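You operate a simulated robot arm through the tools that you are given. There is no shell and no other tool. Be economical: measure what you need, move in short steps, check, and stop when the job is done.

The job below is to be done with a simulated robot arm. You get a single attempt, and the scene is never put back.

## Task
Put things in order on the side table. At the end: the silver basin plug stands on top of the yellow lemon half; the white refill bottle (marked "SOAP REFILL") stands where the grey socks stood; the grey socks stands on top of the grey ring cover; the cream card (marked "2") stands where the silver basin plug stood; whatever was shut is shut again. Leave all else as you found it, and nothing knocked over.
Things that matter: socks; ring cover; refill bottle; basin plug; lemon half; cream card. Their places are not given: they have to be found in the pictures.

Only the result counts: the job must be done as asked and must still hold three seconds after the hand-in. Knocking over, shifting, dropping, spilling or breaking anything else fails it. Lids that push on must go on centred and level and be pressed home; caps that screw on are set level and turned clockwise until they are tight.

## Robot
A 6-joint arm with a two-finger parallel gripper, fixed in place. Base frame: the origin is at the foot of the arm, x ahead of it, y to its left, z up; the work surface is at about z = 0.78. Units: m, rad, N and s.
With the tool pointing down near the work surface it reaches from about 0.24 to 0.64 m from the base axis. Its first joint turns from -1.152 to 1.152 rad. Payload 2.7 kg.
The tool frame sits at the grasp point between the pads (the TCP): z along the fingers, y along the line on which they close. The tips reach 0.023 m beyond it. The gripper opens to 0.094 m. The fingers are 0.038 m wide and 0.01 m thick; the gripper's body (0.054 by 0.096 m) begins 0.039 m behind the TCP.
Orientation is told as [roll, pitch, yaw] about the base's x, y, z axes, in that order, counted from this pose: with the fingers straight down and closing along the base's y, the tool's x points along the base's -x, its y along +y and its z along -z.

## Interface
- The arm moves only by the tool step_arm. Its argument "deltas" is a list of rows, each a list of 3 entries, a list of its own where there are three numbers: the shift along the tool's x, y, z in m, then the turn, a rotation vector about the tool's x, y, z in rad, then the finger opening in m, from 0 to 0.094. In form: [[[tx, ty, tz], [wx, wy, wz], grip], ...]. A call has 1 to 10 rows; each row is the pose to reach, as a shift and turn from the pose commanded when the call began, along the tool's axes at that moment. Rows are played at 5 a second. More than 0.05 m and 0.15 rad between two rows, or a gripper value outside its range, and nothing of the call is played. Where a pose cannot be reached the arm comes as near as it can. A force on the tool above 40 N (or 10 N above the force at the start of the call, whichever is more), or a blocked arm, ends the call early, and 0.2 s more pass. Each finger travels about 0.045 m/s and halts on what it meets, pressing with about 30 N; the grip force reading is that of the motor and also rises with nothing between the fingers. The clock runs only during rows and for 0.2 s after the last one: add rows that repeat a pose to give the fingers time. The reply holds the time, the measured pose of the TCP, the force on the tool along the base axes, the opening and the grip force, in the units named above and with some noise.
- Cameras (640 x 400 px; columns grow to the right, rows downward): "scene" is fixed at [0.0814, -0.4451, 1.4038]; the picture's right is [0.64, -0.77, 0.00], its down [-0.50, -0.42, -0.76] and it looks along [0.58, 0.49, -0.65] (base axes); focal length 366 px, centre (320, 200). "wrist" rides on the gripper at [-0.039, 0, -0.044] in the tool frame; the picture's right is [0.00, -1.00, 0.00], its down [0.97, 0.00, -0.24] and it looks along [0.24, 0.00, 0.97] (tool axes); focal length 218 px, centre (320, 200).
- snapshot(camera): a new picture of that camera. The clock stands still meanwhile.
- pixel_to_xyz(camera, pixels): there is no depth. For up to 12 entries [column, row, z] of the newest picture of that camera ("zoom" is the newest enlarged one), the place [x, y] in the base frame at which the ray of that pixel passes the height z, good to about 0.002 m, but the place of the scene camera against the robot may be out by one fixed shift of up to 0.012 m in any direction. The clock stands still meanwhile.
- zoom(camera, box): a new picture of the part [left, top, right, bottom] of that camera's present view, enlarged. The clock stands still meanwhile.
- sign_off(): hands the job in; it is judged then, once.

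Work in short steps. Measure before you move; look again where a grasp or a placing could have gone wrong, and mend it. You have 80 turns and 38 pictures in all, those below and enlarged ones among them. Open the gripper and draw the arm clear of the work before you hand the job in, unless the task says otherwise; then end with one line.

The tools are called as name(argument=value, ...) on one line, values as JSON. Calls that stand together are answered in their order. step_arm: Moves the arm, as the interface text tells. Its arguments: {"type":"object","properties":{"deltas":{"type":"array"}},"required":["deltas"]} The other tools are called the same way: snapshot (camera) takes a picture; pixel_to_xyz (camera, pixels) gives the place at which the rays of pixels pass given heights; zoom (camera, box) takes an enlarged picture of a part of a camera's view; sign_off () hands the job in.

At the start:

```text
clock: 0.0
eef_pos: [0.343, -0.0884, 1.0681]
tcp_rot: [-0.001, 0.001, -0.001]
contact_force: [0.0, -0.3, -0.1]
grip_width: 0.0939
grip_force: 0.1
```

scene: 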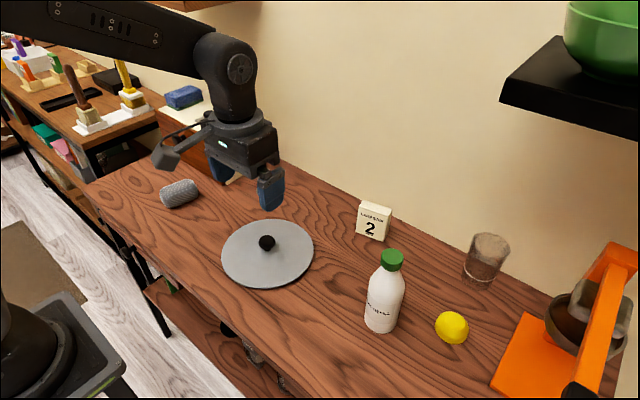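
wrist: 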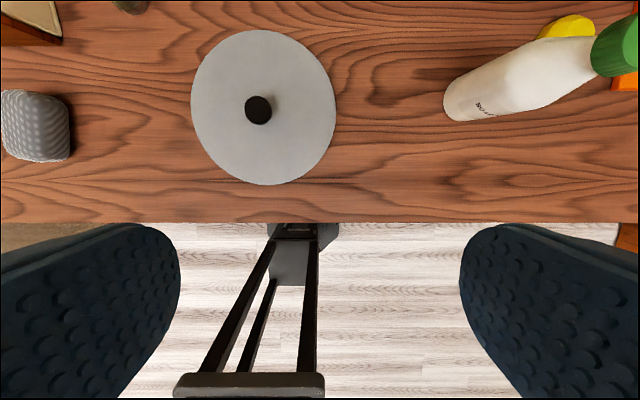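

The first views show socks near (180,193), a grey disc with a black knob near (267,250), the card, bottle and lemon, but I can't clearly see a plug. I zoom in on both halves of the table.

zoom(camera="scene", box=[130, 150, 350, 300])

zoom(camera="scene", box=[340, 190, 640, 400])

```text
2.67 times, centred on (240, 225) of scene
```

zoom: 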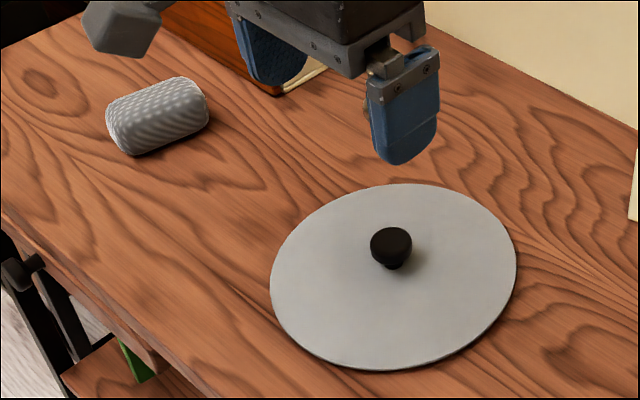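

```text
1.90 times, centred on (490, 295) of scene
```

zoom: 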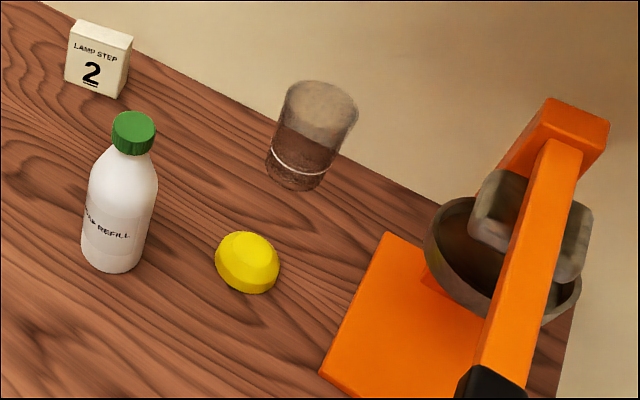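

No plug shows on the open table. It may be at the glass or at the orange press, so I zoom in on both.

zoom(camera="scene", box=[440, 215, 536, 305])

zoom(camera="scene", box=[490, 230, 640, 400])

```text
4.44 times, centred on (488, 260) of scene
```

zoom: 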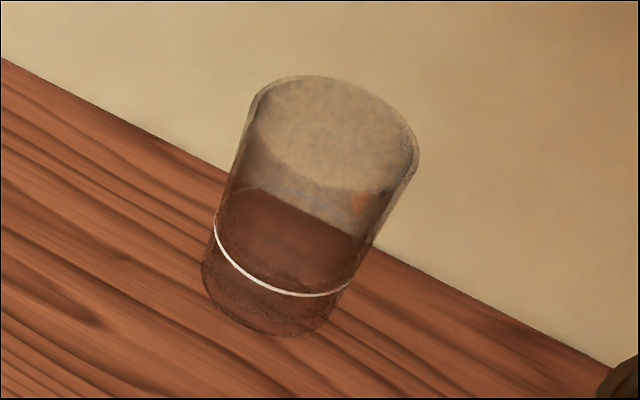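

```text
2.35 times, centred on (565, 315) of scene
```

zoom: 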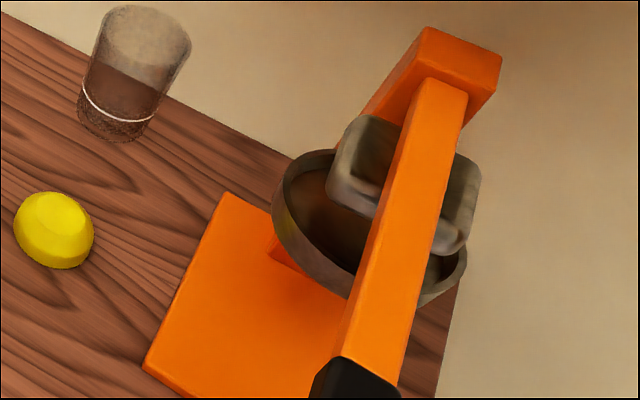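

The glass is empty and the press holds nothing visible. The wrist view shows a dark object cut off at (130,5), which the gripper hides in the scene view. I measure that spot and the main objects.

pixel_to_xyz(camera="wrist", pixels=[[130, 5, 0.78], [262, 108, 0.79], [35, 125, 0.8], [0, 0, 0.78], [330, 215, 0.78], [190, 108, 0.785], [337, 108, 0.785], [640, 222, 0.78], [60, 40, 0.78]])

pixel_to_xyz(camera="scene", pixels=[[267, 255, 0.785], [180, 195, 0.8], [372, 236, 0.78], [380, 328, 0.78], [452, 338, 0.78], [480, 282, 0.78], [222, 255, 0.785], [314, 250, 0.785]])

```text
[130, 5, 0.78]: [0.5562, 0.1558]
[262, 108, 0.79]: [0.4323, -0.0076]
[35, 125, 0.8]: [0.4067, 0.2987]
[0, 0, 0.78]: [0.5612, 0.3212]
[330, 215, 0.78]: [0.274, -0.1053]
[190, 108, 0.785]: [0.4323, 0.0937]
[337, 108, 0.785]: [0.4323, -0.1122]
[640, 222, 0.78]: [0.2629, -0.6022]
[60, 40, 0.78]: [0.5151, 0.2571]
```

```text
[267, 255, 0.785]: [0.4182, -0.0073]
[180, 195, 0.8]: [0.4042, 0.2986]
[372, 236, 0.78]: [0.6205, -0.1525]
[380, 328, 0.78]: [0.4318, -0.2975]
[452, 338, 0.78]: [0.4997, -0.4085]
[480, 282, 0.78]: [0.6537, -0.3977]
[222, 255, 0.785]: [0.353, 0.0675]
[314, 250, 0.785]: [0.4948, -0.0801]
```

An object lies near (0.57, 0.156) against the wall. I move forward and left, staying high, to look at it.

step_arm(deltas=[[[-0.04, 0.03, 0], [0, 0, 0], 0.094], [[-0.08, 0.06, 0], [0, 0, 0], 0.094], [[-0.12, 0.09, 0], [0, 0, 0], 0.094], [[-0.12, 0.13, 0], [0, 0, 0], 0.094]])

snapshot(camera="wrist")

snapshot(camera="scene")

```text
clock: 1.0
eef_pos: [0.4653, 0.04, 1.0669]
tcp_rot: [0.002, 0.0, -0.001]
contact_force: [0.1, -0.7, -0.1]
grip_width: 0.0941
grip_force: 0.1
```

```text
31 pictures are left
```

wrist: 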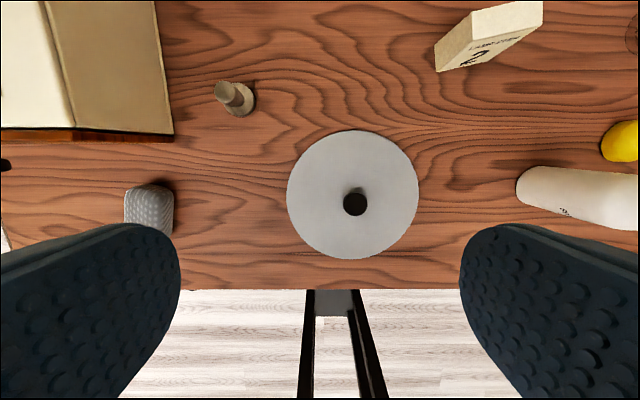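

```text
30 pictures are left
```

scene: 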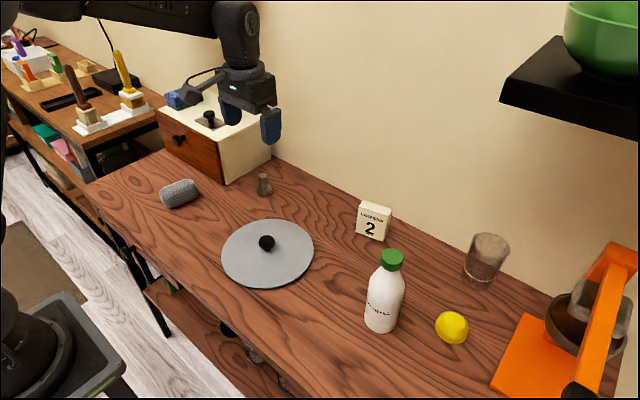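

A small plug-like object stands at scene (263,185), and a cabinet with a knob on top and a drawer is now visible. I zoom in on both.

zoom(camera="scene", box=[150, 70, 310, 220])

zoom(camera="wrist", box=[180, 50, 440, 270])

```text
2.67 times, centred on (230, 145) of scene
```

zoom: 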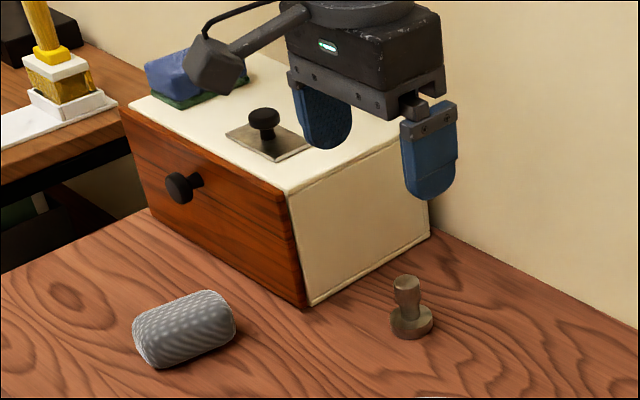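

```text
1.82 times, centred on (310, 160) of wrist
```

zoom: 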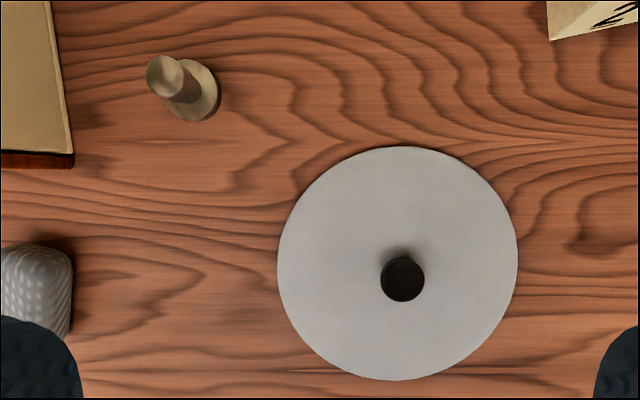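

The plug stands at scene zoom (410,310), with a wide base and a narrower stem. The large grey disc with the knob is the only thing that fits "ring cover". I measure plug, socks, card and disc at several heights.

pixel_to_xyz(camera="wrist", pixels=[[241, 102, 0.785], [225, 92, 0.81], [225, 92, 0.82], [225, 92, 0.83], [353, 195, 0.782], [287, 195, 0.782], [419, 195, 0.782], [353, 130, 0.782], [353, 260, 0.782], [437, 70, 0.78], [472, 67, 0.78], [152, 230, 0.78]])

pixel_to_xyz(camera="scene", pixels=[[264, 190, 0.785], [262, 176, 0.81], [262, 176, 0.82], [262, 176, 0.83], [356, 232, 0.78], [384, 241, 0.78], [268, 254, 0.782], [391, 253, 0.93], [391, 253, 0.91], [450, 320, 0.81], [450, 320, 0.82], [359, 202, 0.83]])

```text
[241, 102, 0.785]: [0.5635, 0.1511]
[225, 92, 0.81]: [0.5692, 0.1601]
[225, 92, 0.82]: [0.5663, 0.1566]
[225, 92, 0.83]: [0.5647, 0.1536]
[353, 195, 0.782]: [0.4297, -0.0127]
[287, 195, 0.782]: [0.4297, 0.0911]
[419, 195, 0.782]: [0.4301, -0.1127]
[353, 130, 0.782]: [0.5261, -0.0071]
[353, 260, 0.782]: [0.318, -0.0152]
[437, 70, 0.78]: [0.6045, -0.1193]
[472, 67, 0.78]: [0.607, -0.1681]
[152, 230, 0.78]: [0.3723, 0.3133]
```

```text
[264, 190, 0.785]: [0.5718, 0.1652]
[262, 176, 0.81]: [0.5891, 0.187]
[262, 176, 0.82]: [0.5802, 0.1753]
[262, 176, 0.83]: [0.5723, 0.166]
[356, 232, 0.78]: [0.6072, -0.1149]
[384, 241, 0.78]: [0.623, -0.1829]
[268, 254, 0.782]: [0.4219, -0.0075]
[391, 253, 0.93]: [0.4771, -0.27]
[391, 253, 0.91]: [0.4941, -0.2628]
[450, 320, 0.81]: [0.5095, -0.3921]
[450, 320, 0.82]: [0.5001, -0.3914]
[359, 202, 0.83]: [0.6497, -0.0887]
```

The plug is at about (0.564, 0.152) with its top near 0.835. I move above it for a close look before grasping.

step_arm(deltas=[[[-0.02, 0.022, 0.027], [0, 0, 0], 0.07], [[-0.04, 0.045, 0.055], [0, 0, 0], 0.07], [[-0.06, 0.067, 0.082], [0, 0, 0], 0.07], [[-0.08, 0.09, 0.11], [0, 0, 0], 0.07], [[-0.099, 0.112, 0.137], [0, 0, 0], 0.07], [[-0.099, 0.112, 0.137], [0, 0, 0], 0.07]])

snapshot(camera="wrist")

```text
clock: 2.4
eef_pos: [0.5595, 0.1546, 0.9307]
tcp_rot: [0.0, 0.0, 0.0]
contact_force: [-0.7, 0.4, 0.1]
grip_width: 0.07
grip_force: 0.0
```

```text
27 pictures are left
```

wrist: 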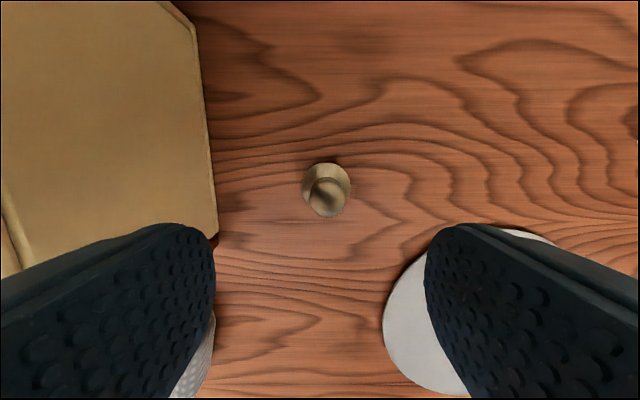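

The plug shows at (326,187), with the cabinet edge at about column 210. I measure both to be sure the left finger clears.

pixel_to_xyz(camera="wrist", pixels=[[327, 205, 0.835], [327, 205, 0.825], [326, 186, 0.784], [302, 186, 0.784], [350, 186, 0.784], [308, 198, 0.835], [347, 198, 0.835], [213, 180, 0.87], [213, 180, 0.9], [213, 180, 0.92]])

zoom(camera="wrist", box=[280, 150, 376, 230])

pixel_to_xyz(camera="scene", pixels=[[226, 184, 0.78], [271, 158, 0.78], [219, 141, 0.87], [219, 141, 0.88], [219, 141, 0.89]])

```text
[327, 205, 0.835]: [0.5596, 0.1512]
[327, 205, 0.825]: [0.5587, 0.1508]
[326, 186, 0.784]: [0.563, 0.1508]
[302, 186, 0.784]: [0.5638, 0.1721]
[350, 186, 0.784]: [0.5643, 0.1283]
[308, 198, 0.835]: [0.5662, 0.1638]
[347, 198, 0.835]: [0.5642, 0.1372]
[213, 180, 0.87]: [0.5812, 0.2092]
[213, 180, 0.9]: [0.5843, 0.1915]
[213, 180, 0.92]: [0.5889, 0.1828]
```

```text
5.00 times, centred on (328, 190) of wrist
```

zoom: 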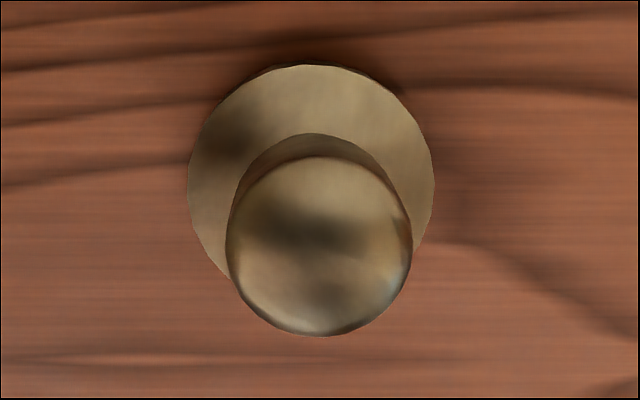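

```text
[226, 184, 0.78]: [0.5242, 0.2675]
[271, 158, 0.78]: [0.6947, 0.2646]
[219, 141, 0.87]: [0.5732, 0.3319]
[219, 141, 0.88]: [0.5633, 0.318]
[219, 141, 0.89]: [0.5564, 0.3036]
```

The plug is centred at about (0.563, 0.151), with a head about 26 mm across and a base about 42 mm. The cabinet face at y≈0.25 leaves room. I go down to z≈0.826 and grip the head.

step_arm(deltas=[[[-0.002, -0.004, 0.04], [0, 0, 0], 0.07], [[-0.002, -0.004, 0.08], [0, 0, 0], 0.07], [[-0.002, -0.004, 0.105], [0, 0, 0], 0.07], [[-0.002, -0.004, 0.105], [0, 0, 0], 0.07], [[-0.002, -0.004, 0.105], [0, 0, 0], 0.02], [[-0.002, -0.004, 0.105], [0, 0, 0], 0.02], [[-0.002, -0.004, 0.105], [0, 0, 0], 0.02], [[-0.002, -0.004, 0.105], [0, 0, 0], 0.02], [[-0.002, -0.004, 0.105], [0, 0, 0], 0.02]])

zoom(camera="scene", box=[220, 130, 300, 210])

```text
clock: 4.4
eef_pos: [0.5627, 0.1467, 0.8244]
tcp_rot: [0.0, 0.0, 0.002]
contact_force: [0.8, -0.4, -0.5]
grip_width: 0.0234
grip_force: 30.2
```

```text
5.00 times, centred on (260, 170) of scene
```

zoom: 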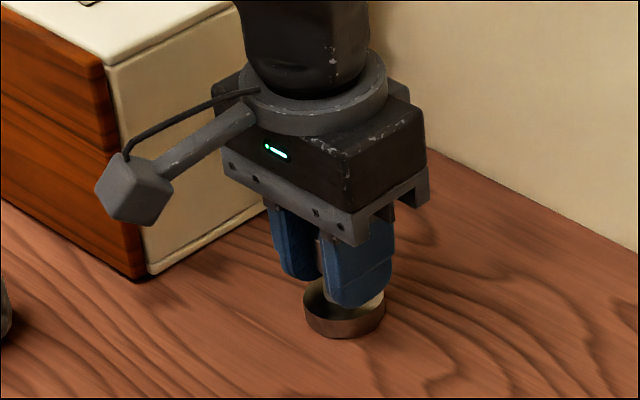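

Gripped at 23 mm, and the plug's bottom is 0.0455 below the TCP. I lift it and carry it high toward the lemon.

step_arm(deltas=[[[0, 0, -0.04], [0, 0, 0], 0.02], [[0, 0, -0.085], [0, 0, 0], 0.02], [[0, 0, -0.13], [0, 0, 0], 0.02], [[0, 0, -0.175], [0, 0, 0], 0.02], [[0.01, -0.045, -0.19], [0, 0, 0], 0.02], [[0.02, -0.09, -0.2], [0, 0, 0], 0.02], [[0.03, -0.137, -0.2], [0, 0, 0], 0.02], [[0.04, -0.185, -0.2], [0, 0, 0], 0.02], [[0.05, -0.233, -0.2], [0, 0, 0], 0.02], [[0.06, -0.28, -0.2], [0, 0, 0], 0.02]])

step_arm(deltas=[[[0, -0.045, 0], [0, 0, 0], 0.02], [[0, -0.09, 0], [0, 0, 0], 0.02], [[0, -0.135, 0], [0, 0, 0], 0.02], [[0, -0.18, 0], [0, 0, 0], 0.02], [[0, -0.225, 0], [0, 0, 0], 0.02], [[0, -0.265, 0], [0, 0, 0], 0.02], [[0, -0.265, 0], [0, 0, 0], 0.02]])

snapshot(camera="wrist")

snapshot(camera="scene")

```text
clock: 6.6
eef_pos: [0.5045, -0.1336, 1.0263]
tcp_rot: [0.0, 0.0, 0.002]
contact_force: [0.2, 0.1, -0.3]
grip_width: 0.0234
grip_force: 29.6
```

```text
clock: 8.2
eef_pos: [0.5, -0.3738, 1.0104]
tcp_rot: [0.014, 0.026, 0.027]
contact_force: [0.0, -0.2, -1.5]
grip_width: 0.0233
grip_force: 30.7
out of reach, approached as far as the arm can: row 6, 7
```

```text
24 pictures are left
```

wrist: 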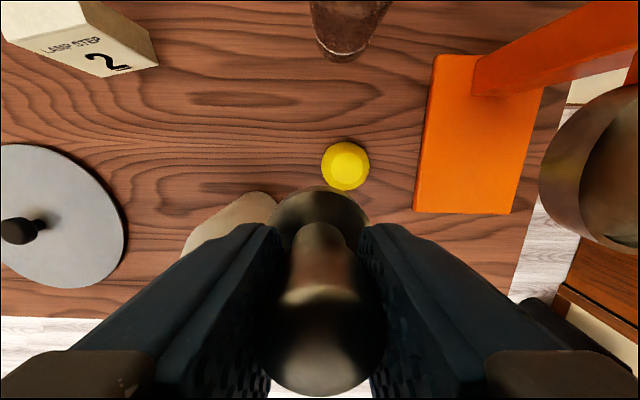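

```text
23 pictures are left
```

scene: 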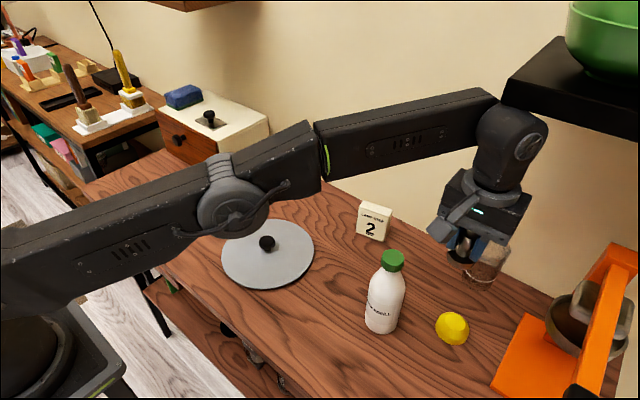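

The arm hit its reach limit at this height, but lower down it reaches farther. The lemon shows at wrist (345,166), so I measure it.

pixel_to_xyz(camera="wrist", pixels=[[345, 166, 0.79], [345, 166, 0.81], [321, 166, 0.79], [370, 166, 0.79], [345, 190, 0.79], [346, 142, 0.79], [414, 210, 0.79], [434, 60, 0.79]])

zoom(camera="wrist", box=[305, 130, 385, 200])

zoom(camera="scene", box=[420, 300, 484, 350])

```text
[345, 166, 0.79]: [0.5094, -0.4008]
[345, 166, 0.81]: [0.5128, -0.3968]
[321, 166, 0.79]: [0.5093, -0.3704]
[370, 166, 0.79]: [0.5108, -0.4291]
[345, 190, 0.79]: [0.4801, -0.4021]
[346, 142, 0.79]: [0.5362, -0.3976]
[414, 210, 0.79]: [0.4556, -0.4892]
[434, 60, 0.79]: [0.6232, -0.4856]
```

```text
5.71 times, centred on (345, 165) of wrist
```

zoom: 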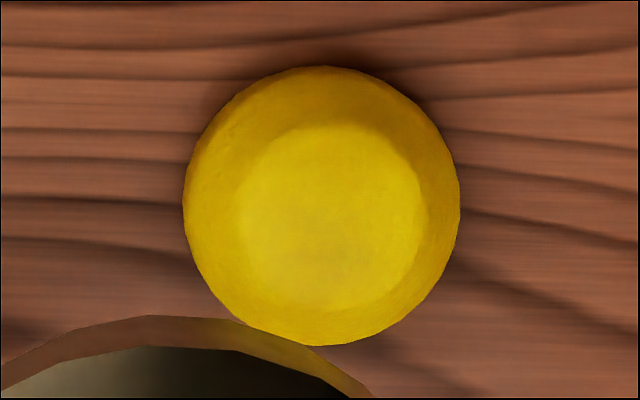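

```text
8.00 times, centred on (452, 325) of scene
```

zoom: 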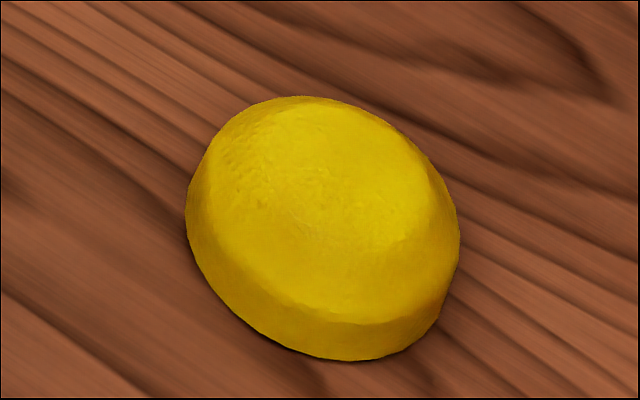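

The lemon has a flat top, centred at about (0.509, -0.400) with a radius of 0.647 from the base. I lower the arm to regain reach, then check the pose.

step_arm(deltas=[[[0, 0, 0.04], [0, 0, 0], 0.02], [[0, 0, 0.08], [0, 0, 0], 0.02], [[0, 0, 0.11], [0, 0, 0], 0.02], [[0, 0, 0.11], [0, 0, 0], 0.02], [[0, 0, 0.11], [0, 0, 0], 0.02]])

```text
clock: 9.4
eef_pos: [0.4928, -0.3895, 0.9138]
tcp_rot: [0.0, 0.0, 0.0]
contact_force: [-0.3, -0.6, -1.2]
grip_width: 0.0233
grip_force: 30.1
```

The tool is upright again at (0.493, -0.390). I move out over the lemon while going down to z≈0.872.

step_arm(deltas=[[[0, 0, 0.03], [0, 0, 0], 0.02], [[-0.008, -0.005, 0.042], [0, 0, 0], 0.02], [[-0.016, -0.0105, 0.042], [0, 0, 0], 0.02], [[-0.016, -0.0105, 0.042], [0, 0, 0], 0.02]])

snapshot(camera="wrist")

zoom(camera="scene", box=[390, 250, 518, 350])

```text
clock: 10.4
eef_pos: [0.5054, -0.3983, 0.8711]
tcp_rot: [-0.001, 0.001, 0.002]
contact_force: [-0.3, 0.5, -1.1]
grip_width: 0.023
grip_force: 29.8
```

```text
20 pictures are left
```

wrist: 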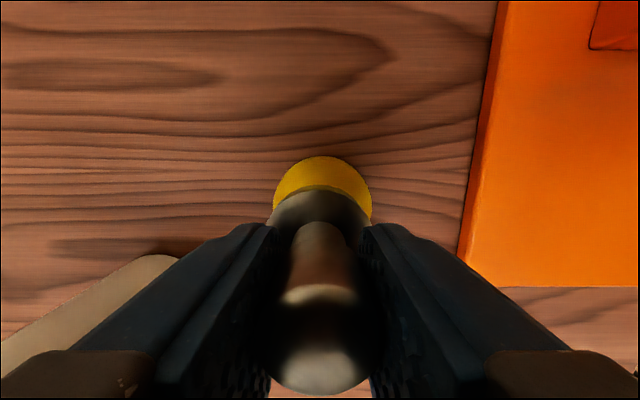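

```text
4.00 times, centred on (454, 300) of scene
```

zoom: 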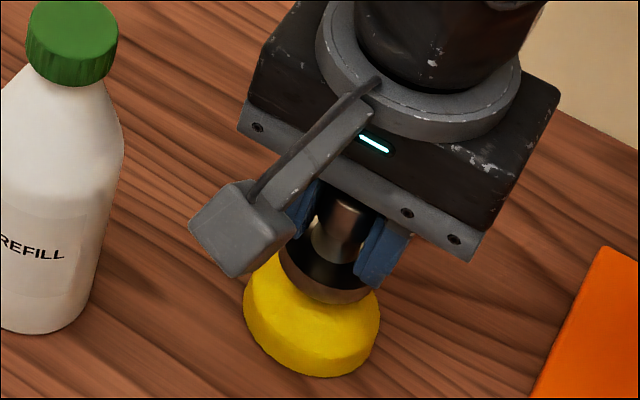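

Reached, upright. The lemon spans columns 272–371, with its centre at 321, so y is good. I check its far edge at row 156 for x.

pixel_to_xyz(camera="wrist", pixels=[[321, 156, 0.783], [321, 156, 0.79], [271, 195, 0.785], [371, 195, 0.785], [320, 188, 0.8255], [320, 188, 0.83]])

```text
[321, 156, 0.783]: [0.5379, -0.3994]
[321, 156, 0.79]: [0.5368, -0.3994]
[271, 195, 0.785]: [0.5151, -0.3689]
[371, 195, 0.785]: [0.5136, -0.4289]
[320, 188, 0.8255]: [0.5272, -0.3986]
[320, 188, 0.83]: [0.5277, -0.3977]
```

The plug centre is at x≈0.506 and the lemon at ≈0.509, so I shift forward 2 mm. Then I lower gently in small steps, watching the force.

step_arm(deltas=[[[-0.002, -0.0005, 0.0], [0, 0, 0], 0.02], [[-0.002, -0.0005, 0.003], [0, 0, 0], 0.02], [[-0.002, -0.0005, 0.006], [0, 0, 0], 0.02]])

step_arm(deltas=[[[0, 0, 0.002], [0, 0, 0], 0.02], [[0, 0, 0.004], [0, 0, 0], 0.02]])

step_arm(deltas=[[[0, 0, 0.002], [0, 0, 0], 0.02], [[0, 0, 0.004], [0, 0, 0], 0.02]])

```text
clock: 11.2
eef_pos: [0.5054, -0.3984, 0.8657]
tcp_rot: [-0.001, 0.0, 0.001]
contact_force: [-0.8, 0.4, -1.0]
grip_width: 0.0234
grip_force: 30.0
out of reach, approached as far as the arm can: row 1, 2, 3
```

```text
clock: 11.8
eef_pos: [0.5059, -0.3982, 0.8618]
tcp_rot: [0.0, -0.001, 0.001]
contact_force: [-0.7, 0.2, -0.7]
grip_width: 0.0232
grip_force: 30.1
```

```text
clock: 12.4
eef_pos: [0.5053, -0.397, 0.8585]
tcp_rot: [-0.001, -0.001, -0.001]
contact_force: [-0.5, 0.3, -1.0]
grip_width: 0.0233
grip_force: 29.6
```

Reach is at its edge, leaving a 3 mm offset, which is fine. There is no contact yet, so I keep lowering.

step_arm(deltas=[[[-0.001, -0.0005, 0.002], [0, 0, 0], 0.02], [[-0.001, -0.0005, 0.004], [0, 0, 0], 0.02]])

step_arm(deltas=[[[0, 0, 0.0015], [0, 0, 0], 0.02], [[0, 0, 0.003], [0, 0, 0], 0.02]])

zoom(camera="scene", box=[420, 275, 500, 350])

```text
clock: 13.0
eef_pos: [0.5067, -0.3986, 0.857]
tcp_rot: [-0.005, -0.005, 0.0]
contact_force: [-5.2, 1.7, 22.6]
grip_width: 0.0233
grip_force: 30.4
```

```text
clock: 13.6
eef_pos: [0.5076, -0.398, 0.857]
tcp_rot: [-0.009, -0.01, 0.001]
contact_force: [-4.6, 3.1, 33.7]
grip_width: 0.0232
grip_force: 30.8
```

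```text
5.33 times, centred on (460, 312) of scene
```

zoom: 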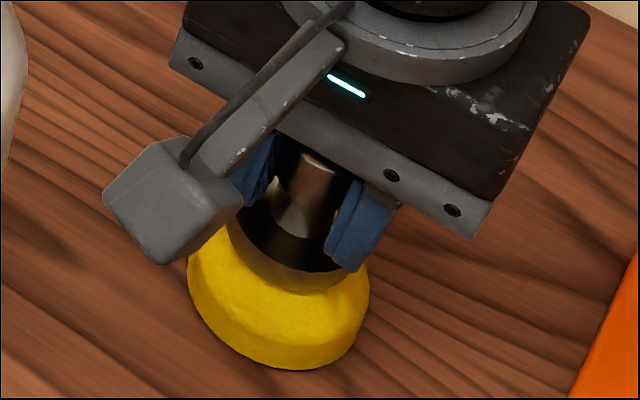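

Contact is made at TCP z≈0.857 with the plug seated on the lemon. I ease up to relieve the force, then open slowly.

step_arm(deltas=[[[0, 0, -0.003], [0, 0, 0], 0.02], [[0, 0, -0.006], [0, 0, 0], 0.02], [[0, 0, -0.006], [0, 0, 0], 0.02]])

```text
clock: 14.4
eef_pos: [0.5075, -0.3966, 0.8569]
tcp_rot: [0.001, -0.001, 0.002]
contact_force: [4.1, -2.3, 12.2]
grip_width: 0.0232
grip_force: 30.1
```

step_arm(deltas=[[[0, 0, -0.0005], [0, 0, 0], 0.026], [[0, 0, -0.0005], [0, 0, 0], 0.034], [[0, 0, -0.0005], [0, 0, 0], 0.05], [[0, 0, -0.0005], [0, 0, 0], 0.05], [[0, 0, -0.02], [0, 0, 0], 0.05], [[0, 0, -0.05], [0, 0, 0], 0.05], [[0.01, 0.005, -0.09], [0, 0, 0], 0.05], [[0.02, 0.02, -0.13], [0, 0, 0], 0.05], [[0.03, 0.03, -0.17], [0, 0, 0], 0.05]])

snapshot(camera="wrist")

zoom(camera="scene", box=[340, 240, 500, 360])

```text
clock: 16.4
eef_pos: [0.4758, -0.3674, 1.0141]
tcp_rot: [0.016, 0.023, -0.002]
contact_force: [0.6, 0.7, -0.9]
grip_width: 0.05
grip_force: 0.1
```

```text
17 pictures are left
```

wrist: 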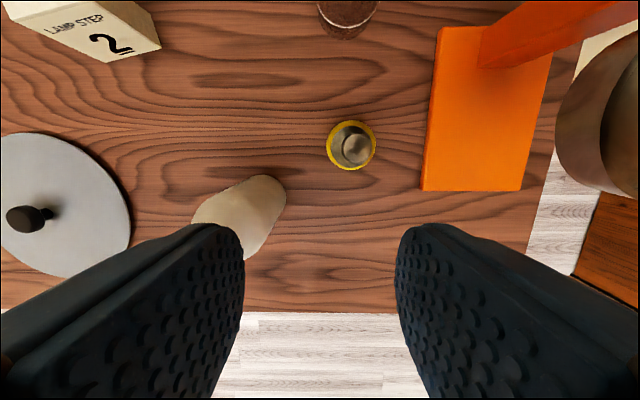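

```text
3.33 times, centred on (420, 300) of scene
```

zoom: 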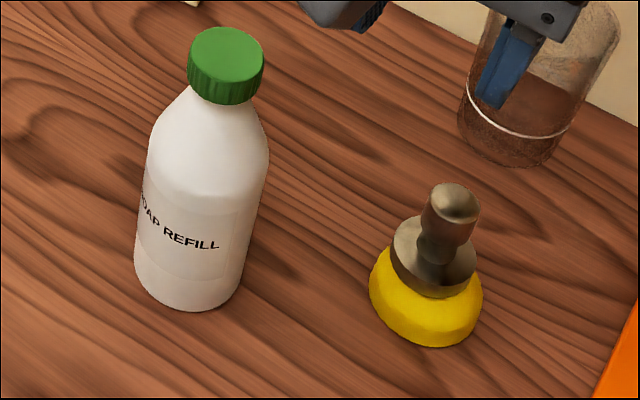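

The plug stands centred on the lemon. Next are the socks, so I travel high over to them.

step_arm(deltas=[[[0.02, 0.03, -0.01], [0, 0, 0], 0.094], [[0.035, 0.065, -0.02], [0, 0, 0], 0.094], [[0.05, 0.105, -0.025], [0, 0, 0], 0.094], [[0.06, 0.15, -0.025], [0, 0, 0], 0.094], [[0.07, 0.195, -0.025], [0, 0, 0], 0.094], [[0.07, 0.24, -0.025], [0, 0, 0], 0.094], [[0.07, 0.285, -0.025], [0, 0, 0], 0.094], [[0.07, 0.33, -0.025], [0, 0, 0], 0.094], [[0.07, 0.375, -0.025], [0, 0, 0], 0.094], [[0.07, 0.42, -0.025], [0, 0, 0], 0.094]])

step_arm(deltas=[[[0, 0.045, 0], [0, 0, 0], 0.094], [[0, 0.09, 0], [0, 0, 0], 0.094], [[0, 0.13, 0.02], [0, 0, 0], 0.094], [[0, 0.17, 0.04], [0, 0, 0], 0.094], [[0, 0.21, 0.06], [0, 0, 0], 0.094], [[0, 0.24, 0.08], [0, 0, 0], 0.094], [[0, 0.24, 0.08], [0, 0, 0], 0.094]])

snapshot(camera="wrist")

```text
clock: 18.6
eef_pos: [0.4054, 0.0563, 1.0484]
tcp_rot: [0.0, 0.0, -0.002]
contact_force: [0.0, -0.5, 0.4]
grip_width: 0.0941
grip_force: 0.0
```

```text
clock: 20.2
eef_pos: [0.4084, 0.2964, 0.9723]
tcp_rot: [0.0, -0.001, -0.001]
contact_force: [0.6, -0.6, -0.5]
grip_width: 0.0942
grip_force: 0.1
```

```text
15 pictures are left
```

wrist: 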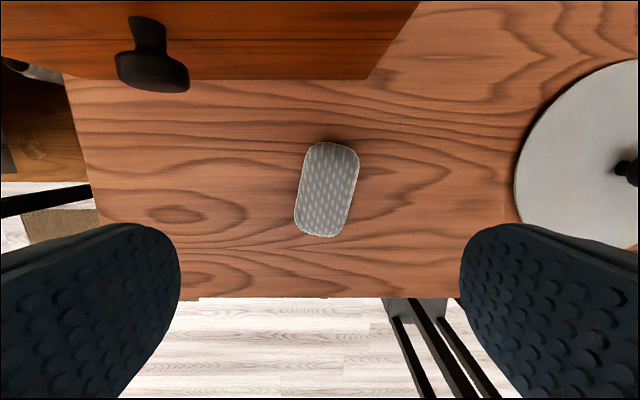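

The socks lie along x at wrist centre (327,190), slightly turned, with the drawer knob off to the left. I measure them.

pixel_to_xyz(camera="wrist", pixels=[[327, 190, 0.8], [327, 190, 0.82], [300, 185, 0.8], [354, 193, 0.8], [333, 143, 0.8], [320, 236, 0.8], [150, 90, 0.86], [370, 78, 0.78], [627, 170, 0.79], [515, 175, 0.782]])

zoom(camera="wrist", box=[270, 130, 390, 250])

zoom(camera="scene", box=[140, 150, 330, 300])

```text
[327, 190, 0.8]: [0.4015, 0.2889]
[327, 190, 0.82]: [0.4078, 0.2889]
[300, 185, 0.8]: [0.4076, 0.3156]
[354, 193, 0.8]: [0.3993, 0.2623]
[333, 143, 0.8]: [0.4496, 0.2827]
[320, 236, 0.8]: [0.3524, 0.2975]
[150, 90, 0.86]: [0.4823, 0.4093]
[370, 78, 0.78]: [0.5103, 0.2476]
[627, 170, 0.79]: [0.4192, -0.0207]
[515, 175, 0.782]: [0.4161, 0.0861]
```

```text
3.33 times, centred on (330, 190) of wrist
```

zoom: 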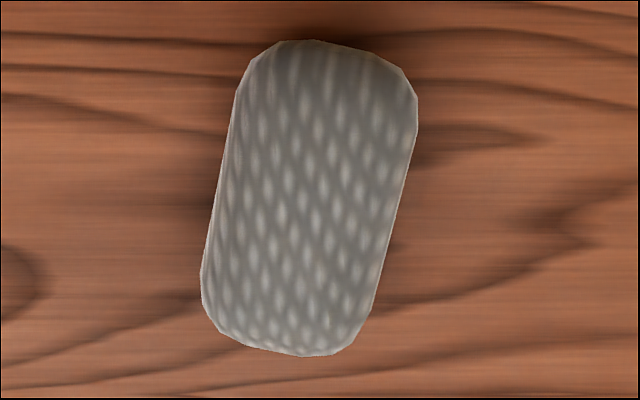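

```text
2.67 times, centred on (235, 225) of scene
```

zoom: 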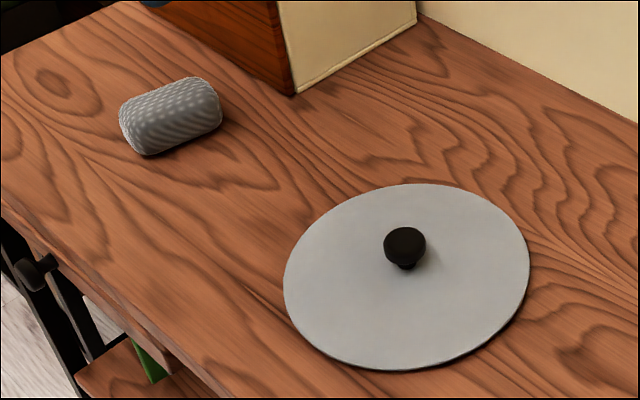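

The socks are centred at (0.402, 0.289), 95 × 50 mm, with their axis turned about -0.16 rad. I turn the tool to match, go down to z≈0.81 and grip.

step_arm(deltas=[[[0.006, -0.007, 0.03], [0, 0, 0.1], 0.094], [[0.006, -0.007, 0.07], [0, 0, 0.165], 0.094], [[0.006, -0.007, 0.11], [0, 0, 0.165], 0.094], [[0.006, -0.007, 0.145], [0, 0, 0.165], 0.094], [[0.006, -0.007, 0.162], [0, 0, 0.165], 0.094], [[0.006, -0.007, 0.162], [0, 0, 0.165], 0.08], [[0.006, -0.007, 0.162], [0, 0, 0.165], 0.06]])

step_arm(deltas=[[[0, 0, 0], [0, 0, 0], 0.04], [[0, 0, 0], [0, 0, 0], 0.03], [[0, 0, 0], [0, 0, 0], 0.03], [[0, 0, 0], [0, 0, 0], 0.03], [[0, 0, 0], [0, 0, 0], 0.03]])

```text
clock: 21.8
eef_pos: [0.3999, 0.2862, 0.811]
tcp_rot: [0.0, 0.001, -0.164]
contact_force: [-0.1, 0.4, -0.6]
grip_width: 0.06
grip_force: 0.3
```

```text
clock: 23.0
eef_pos: [0.4005, 0.2861, 0.8108]
tcp_rot: [-0.001, 0.0, -0.165]
contact_force: [0.1, 0.4, 1.2]
grip_width: 0.0515
grip_force: 30.4
```

Gripped at 51 mm. I lift and turn the socks square, then move toward the disc and look.

step_arm(deltas=[[[0, 0, -0.04], [0, 0, 0], 0.03], [[0, 0, -0.08], [0, 0, -0.08], 0.03], [[0, 0, -0.12], [0, 0, -0.165], 0.03], [[0, 0, -0.12], [0, 0, -0.165], 0.03]])

step_arm(deltas=[[[-0.005, -0.045, 0], [0, 0, 0], 0.03], [[-0.01, -0.09, 0], [0, 0, 0], 0.03], [[-0.015, -0.13, 0], [0, 0, 0], 0.03], [[-0.02, -0.17, 0], [0, 0, 0], 0.03], [[-0.025, -0.21, 0], [0, 0, 0], 0.03], [[-0.026, -0.235, 0], [0, 0, 0], 0.03], [[-0.026, -0.235, 0], [0, 0, 0], 0.03]])

snapshot(camera="wrist")

```text
clock: 24.0
eef_pos: [0.4021, 0.2882, 0.9298]
tcp_rot: [-0.001, 0.0, -0.001]
contact_force: [-0.4, 0.7, -0.4]
grip_width: 0.0517
grip_force: 30.5
```

```text
clock: 25.6
eef_pos: [0.4281, 0.0505, 0.9284]
tcp_rot: [0.0, -0.001, 0.0]
contact_force: [0.0, -0.1, -1.0]
grip_width: 0.0514
grip_force: 30.4
```

```text
12 pictures are left
```

wrist: 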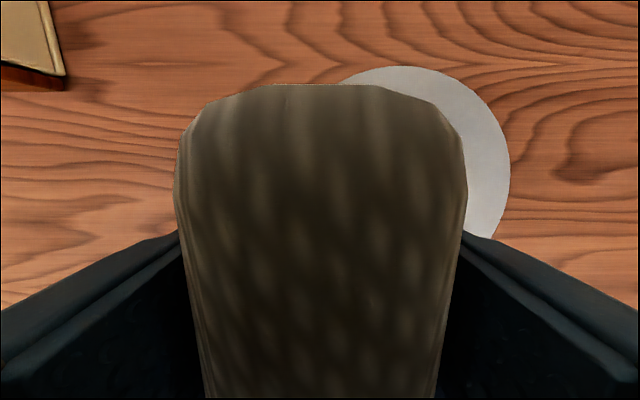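

The disc rim shows at (405,67) and (511,170). I measure those to pin down the disc's centre.

pixel_to_xyz(camera="wrist", pixels=[[405, 67, 0.783], [511, 168, 0.783], [346, 80, 0.783], [450, 77, 0.783], [490, 110, 0.783], [495, 228, 0.783]])

snapshot(camera="scene")

```text
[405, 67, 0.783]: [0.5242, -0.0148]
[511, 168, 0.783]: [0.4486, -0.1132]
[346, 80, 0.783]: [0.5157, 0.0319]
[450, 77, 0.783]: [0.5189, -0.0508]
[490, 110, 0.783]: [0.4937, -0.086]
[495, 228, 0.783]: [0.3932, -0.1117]
```

```text
11 pictures are left
```

scene: 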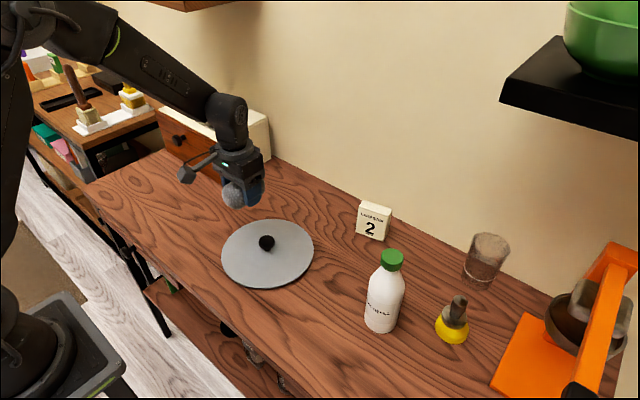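

The disc is centred at (0.421, -0.011) with radius 0.103. I aim the socks at (0.421, 0.055), clear of the knob, and lower in small steps at the end.

step_arm(deltas=[[[0.006, 0.0045, 0.03], [0, 0, 0], 0.03], [[0.006, 0.0045, 0.065], [0, 0, 0], 0.03], [[0.006, 0.0045, 0.095], [0, 0, 0], 0.03], [[0.006, 0.0045, 0.105], [0, 0, 0], 0.03]])

step_arm(deltas=[[[0, 0, 0.002], [0, 0, 0], 0.03], [[0, 0, 0.004], [0, 0, 0], 0.03]])

step_arm(deltas=[[[0, 0, 0.0015], [0, 0, 0], 0.03], [[0, 0, 0.003], [0, 0, 0], 0.03]])

```text
clock: 26.6
eef_pos: [0.4231, 0.0592, 0.8253]
tcp_rot: [0.001, 0.0, 0.001]
contact_force: [0.1, -0.3, -0.2]
grip_width: 0.0515
grip_force: 29.7
```

```text
clock: 27.3
eef_pos: [0.4237, 0.0575, 0.8227]
tcp_rot: [0.002, -0.007, 0.001]
contact_force: [-0.5, 0.1, 4.7]
grip_width: 0.0516
grip_force: 29.6
stopped in row 2: the force on the tool passed its limit (the readings are from after the stop); the commanded pose is now the measured one
```

```text
clock: 28.0
eef_pos: [0.4234, 0.0572, 0.8232]
tcp_rot: [0.001, -0.01, 0.002]
contact_force: [-0.5, 0.4, 5.1]
grip_width: 0.0516
grip_force: 29.9
stopped in row 2: the force on the tool passed its limit (the readings are from after the stop); the commanded pose is now the measured one
```

Contact comes at TCP z≈0.823, so the disc's top is at about 0.792. I check the picture before letting go.

zoom(camera="scene", box=[200, 170, 330, 300])

```text
3.08 times, centred on (265, 235) of scene
```

zoom: 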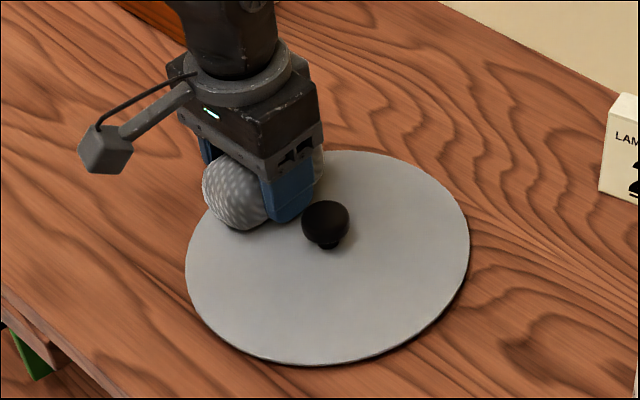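

The socks rest on the disc with the inner finger clear of the knob, and the disc has not moved. I open just enough and rise straight up.

step_arm(deltas=[[[0, 0, 0], [0, 0, 0], 0.056], [[0, 0, 0], [0, 0, 0], 0.06], [[0, 0, 0], [0, 0, 0], 0.06], [[0, 0, -0.015], [0, 0, 0], 0.06], [[0, 0, -0.04], [0, 0, 0], 0.06], [[0, 0, -0.085], [0, 0, 0], 0.06], [[0, 0, -0.13], [0, 0, 0], 0.06], [[0.0, 0, -0.17], [0, 0, 0], 0.07], [[0.0, 0, -0.2], [0, 0, 0], 0.094]])

step_arm(deltas=[[[0, -0.045, 0], [0, 0, 0], 0.094], [[0, -0.09, 0], [0, 0, 0], 0.094], [[0, -0.135, 0], [0, 0, 0], 0.094], [[0, -0.18, 0], [0, 0, 0], 0.094], [[0, -0.225, 0], [0, 0, 0], 0.094], [[0, -0.27, 0], [0, 0, 0], 0.094], [[0, -0.27, 0], [0, 0, 0], 0.094]])

snapshot(camera="wrist")

snapshot(camera="scene")

```text
clock: 30.0
eef_pos: [0.4212, 0.0587, 1.0226]
tcp_rot: [0.001, -0.009, 0.0]
contact_force: [-0.4, 0.5, -0.8]
grip_width: 0.0939
grip_force: 0.1
```

```text
clock: 31.6
eef_pos: [0.4228, -0.2128, 1.0229]
tcp_rot: [0.001, -0.009, 0.0]
contact_force: [-0.3, -0.2, -0.3]
grip_width: 0.0938
grip_force: 0.0
```

```text
9 pictures are left
```

wrist: 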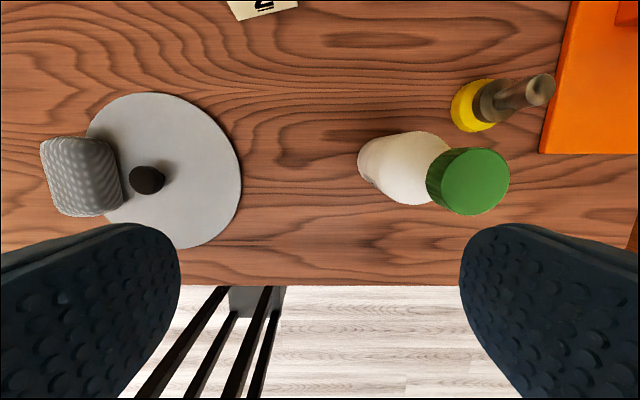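

```text
8 pictures are left
```

scene: 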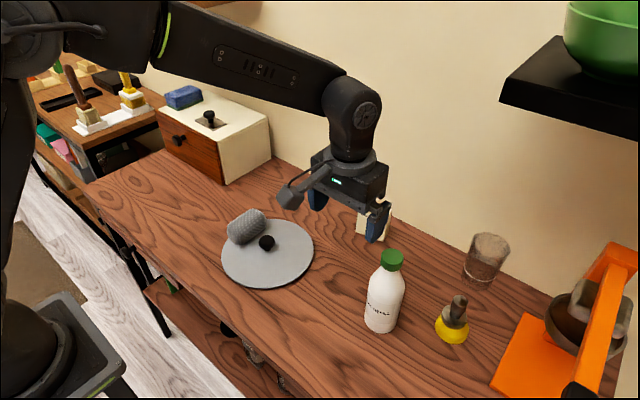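

The socks rest on the disc, clear of the knob. Next is the bottle, so I triangulate its cap at wrist (470,178) and its base.

pixel_to_xyz(camera="wrist", pixels=[[470, 180, 0.91], [470, 180, 0.92], [470, 180, 0.93], [470, 180, 0.94], [358, 165, 0.785], [358, 165, 0.8], [402, 131, 0.85], [400, 205, 0.85], [85, 178, 0.83], [147, 180, 0.815]])

pixel_to_xyz(camera="scene", pixels=[[392, 255, 0.92], [392, 255, 0.93], [392, 255, 0.94], [392, 255, 0.95], [380, 322, 0.78], [458, 298, 0.8665]])

```text
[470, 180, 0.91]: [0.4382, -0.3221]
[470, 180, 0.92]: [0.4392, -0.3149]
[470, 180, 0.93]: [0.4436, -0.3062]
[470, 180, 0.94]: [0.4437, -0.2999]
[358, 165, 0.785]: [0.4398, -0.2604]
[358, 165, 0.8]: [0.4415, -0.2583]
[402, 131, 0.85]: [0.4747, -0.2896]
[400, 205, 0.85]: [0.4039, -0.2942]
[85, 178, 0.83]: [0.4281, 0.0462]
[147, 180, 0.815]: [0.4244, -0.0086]
```

```text
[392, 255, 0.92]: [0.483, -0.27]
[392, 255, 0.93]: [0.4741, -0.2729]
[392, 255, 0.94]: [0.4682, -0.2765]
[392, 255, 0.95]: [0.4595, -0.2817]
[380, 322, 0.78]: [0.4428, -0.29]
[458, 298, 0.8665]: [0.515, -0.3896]
```

The bottle stands near (0.441, -0.295) with its top near 0.95, so only its cap and neck will fit under the palm. I hover over it and look.

step_arm(deltas=[[[-0.009, -0.04, 0], [0, 0.005, 0], 0.094], [[-0.018, -0.081, 0], [0, 0.009, 0], 0.094], [[-0.018, -0.081, 0], [0, 0.009, 0], 0.094]])

snapshot(camera="wrist")

```text
clock: 32.4
eef_pos: [0.4403, -0.2942, 1.0225]
tcp_rot: [0.001, 0.0, 0.0]
contact_force: [-0.1, -0.4, -0.5]
grip_width: 0.0941
grip_force: 0.2
```

```text
7 pictures are left
```

wrist: 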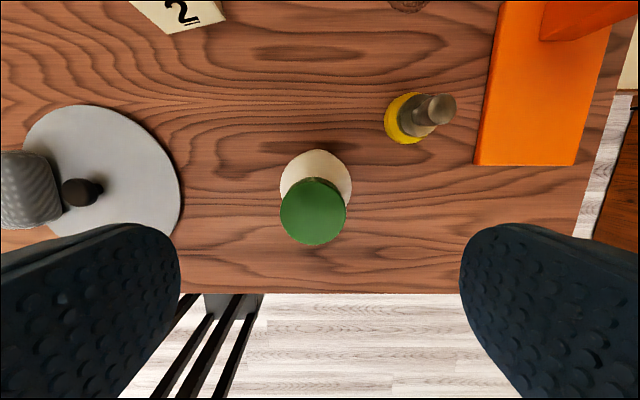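

The bottle's axis is at about (0.444, -0.291), with a cap about 36 mm wide. I go down to z≈0.928 and grip the cap.

step_arm(deltas=[[[-0.0035, 0.0035, 0.03], [0, 0, 0], 0.094], [[-0.0035, 0.0035, 0.065], [0, 0, 0], 0.094], [[-0.0035, 0.0035, 0.0945], [0, 0, 0], 0.09], [[-0.0035, 0.0035, 0.0945], [0, 0, 0], 0.07], [[-0.0035, 0.0035, 0.0945], [0, 0, 0], 0.05], [[-0.0035, 0.0035, 0.0945], [0, 0, 0], 0.03], [[-0.0035, 0.0035, 0.0945], [0, 0, 0], 0.025], [[-0.0035, 0.0035, 0.0945], [0, 0, 0], 0.025], [[-0.0035, 0.0035, 0.0945], [0, 0, 0], 0.025], [[-0.0035, 0.0035, 0.0945], [0, 0, 0], 0.025]])

zoom(camera="scene", box=[330, 200, 460, 340])

```text
clock: 34.6
eef_pos: [0.4423, -0.2902, 0.9293]
tcp_rot: [0.002, 0.001, 0.002]
contact_force: [0.7, -0.4, -0.5]
grip_width: 0.0468
grip_force: 29.8
```

```text
2.86 times, centred on (395, 270) of scene
```

zoom: 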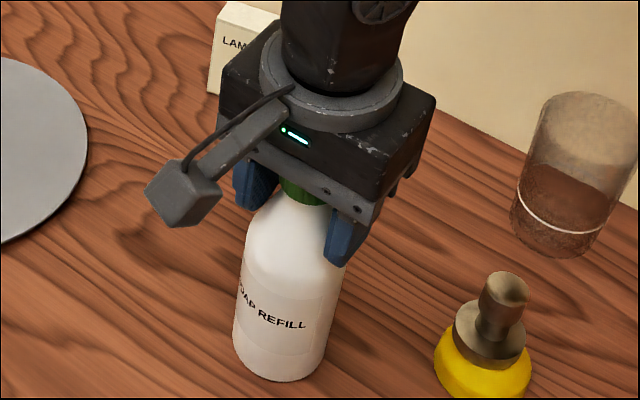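

The width of 47 mm means the tips are pinching the sloping shoulder rather than the cap. I open, rise 14 mm and grip again.

step_arm(deltas=[[[0, 0, 0], [0, 0, 0], 0.06], [[0, 0, 0], [0, 0, 0], 0.06], [[0, 0, -0.014], [0, 0, 0], 0.06], [[0, 0, -0.014], [0, 0, 0], 0.04], [[0, 0, -0.014], [0, 0, 0], 0.025], [[0, 0, -0.014], [0, 0, 0], 0.025], [[0, 0, -0.014], [0, 0, 0], 0.025], [[0, 0, -0.014], [0, 0, 0], 0.025]])

```text
clock: 36.4
eef_pos: [0.4432, -0.2913, 0.9437]
tcp_rot: [0.003, -0.001, -0.001]
contact_force: [-0.4, 1.5, 2.6]
grip_width: 0.0364
grip_force: 29.9
```

The cap is now gripped at 36 mm. I lift straight up 0.13 m and check for slip.

step_arm(deltas=[[[0, 0, -0.02], [0, 0, 0], 0.025], [[0, 0, -0.05], [0, 0, 0], 0.025], [[0, 0, -0.09], [0, 0, 0], 0.025], [[0, 0, -0.13], [0, 0, 0], 0.025], [[0, 0, -0.13], [0, 0, 0], 0.025]])

zoom(camera="scene", box=[300, 130, 480, 340])

```text
clock: 37.6
eef_pos: [0.4456, -0.2913, 1.0707]
tcp_rot: [0.003, 0.001, 0.003]
contact_force: [-0.6, -0.9, -4.1]
grip_width: 0.0361
grip_force: 29.9
```

```text
1.90 times, centred on (390, 235) of scene
```

zoom: 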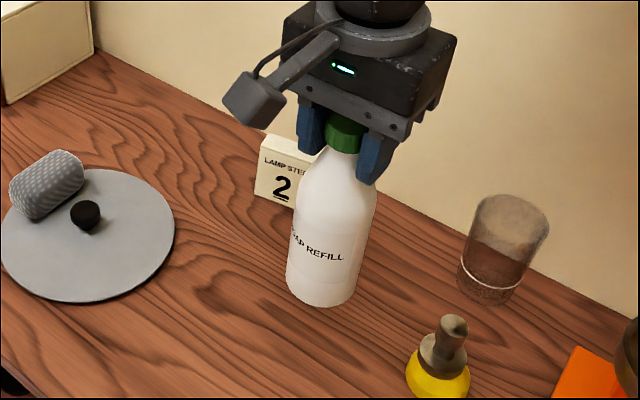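

The bottle hangs upright with its bottom near 0.91, above the socks. I carry it over to the socks' old place.

step_arm(deltas=[[[0.005, 0.035, 0], [0, 0, 0], 0.025], [[0.01, 0.08, 0], [0, 0, 0], 0.025], [[0.015, 0.125, 0], [0, 0, 0], 0.025], [[0.02, 0.17, 0], [0, 0, 0], 0.025], [[0.025, 0.215, 0], [0, 0, 0], 0.025], [[0.03, 0.26, 0], [0, 0, 0], 0.025], [[0.035, 0.305, 0], [0, 0, 0], 0.025], [[0.04, 0.35, 0], [0, 0, 0], 0.025], [[0.042, 0.395, 0], [0, 0, 0], 0.025], [[0.042, 0.44, 0], [0, 0, 0], 0.025]])

step_arm(deltas=[[[0, 0.04, 0], [0, 0, 0], 0.025], [[0, 0.08, 0], [0, 0, 0], 0.025], [[0, 0.12, 0], [0, 0, 0], 0.025], [[0, 0.14, 0.02], [0, 0, 0], 0.025], [[0, 0.14, 0.06], [0, 0, 0], 0.025], [[0, 0.14, 0.1], [0, 0, 0], 0.025], [[0, 0.14, 0.11], [0, 0, 0], 0.025], [[0, 0.14, 0.11], [0, 0, 0], 0.025]])

```text
clock: 39.8
eef_pos: [0.4002, 0.1494, 1.0728]
tcp_rot: [0.002, 0.001, 0.001]
contact_force: [0.2, 0.2, -3.6]
grip_width: 0.0356
grip_force: 30.1
```

```text
clock: 41.6
eef_pos: [0.4018, 0.2892, 0.9593]
tcp_rot: [0.002, 0.0, 0.001]
contact_force: [-0.4, -0.1, -3.4]
grip_width: 0.0353
grip_force: 30.2
```

The bottle is at (0.402, 0.289). I lower it in small steps, watching for contact near z≈0.944.

step_arm(deltas=[[[0, 0, 0.004], [0, 0, 0], 0.025], [[0, 0, 0.008], [0, 0, 0], 0.025], [[0, 0, 0.011], [0, 0, 0], 0.025]])

step_arm(deltas=[[[0, 0, 0.0015], [0, 0, 0], 0.025], [[0, 0, 0.003], [0, 0, 0], 0.025]])

```text
clock: 42.4
eef_pos: [0.3998, 0.2914, 0.9502]
tcp_rot: [0.002, 0.0, 0.002]
contact_force: [0.8, -0.2, -3.4]
grip_width: 0.0353
grip_force: 30.0
```

```text
clock: 43.0
eef_pos: [0.4015, 0.2904, 0.9469]
tcp_rot: [0.002, 0.0, 0.0]
contact_force: [0.1, -0.2, -2.6]
grip_width: 0.0348
grip_force: 30.4
```

step_arm(deltas=[[[0, 0, 0.0015], [0, 0, 0], 0.025], [[0, 0, 0.003], [0, 0, 0], 0.025]])

zoom(camera="scene", box=[130, 70, 290, 230])

```text
clock: 43.6
eef_pos: [0.4005, 0.2899, 0.9454]
tcp_rot: [0.0, 0.0, 0.002]
contact_force: [-1.5, -0.2, 0.1]
grip_width: 0.0351
grip_force: 30.1
```

```text
2.50 times, centred on (210, 150) of scene
```

zoom: 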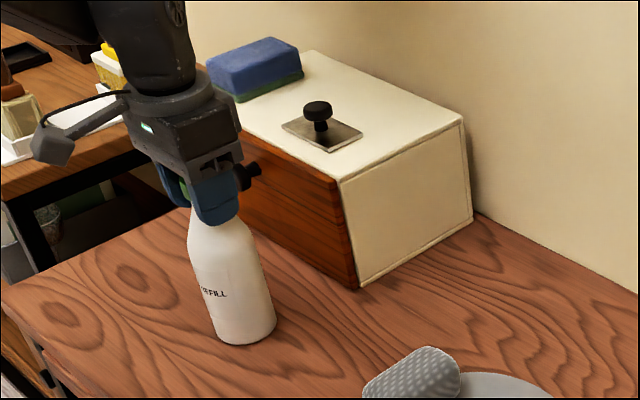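

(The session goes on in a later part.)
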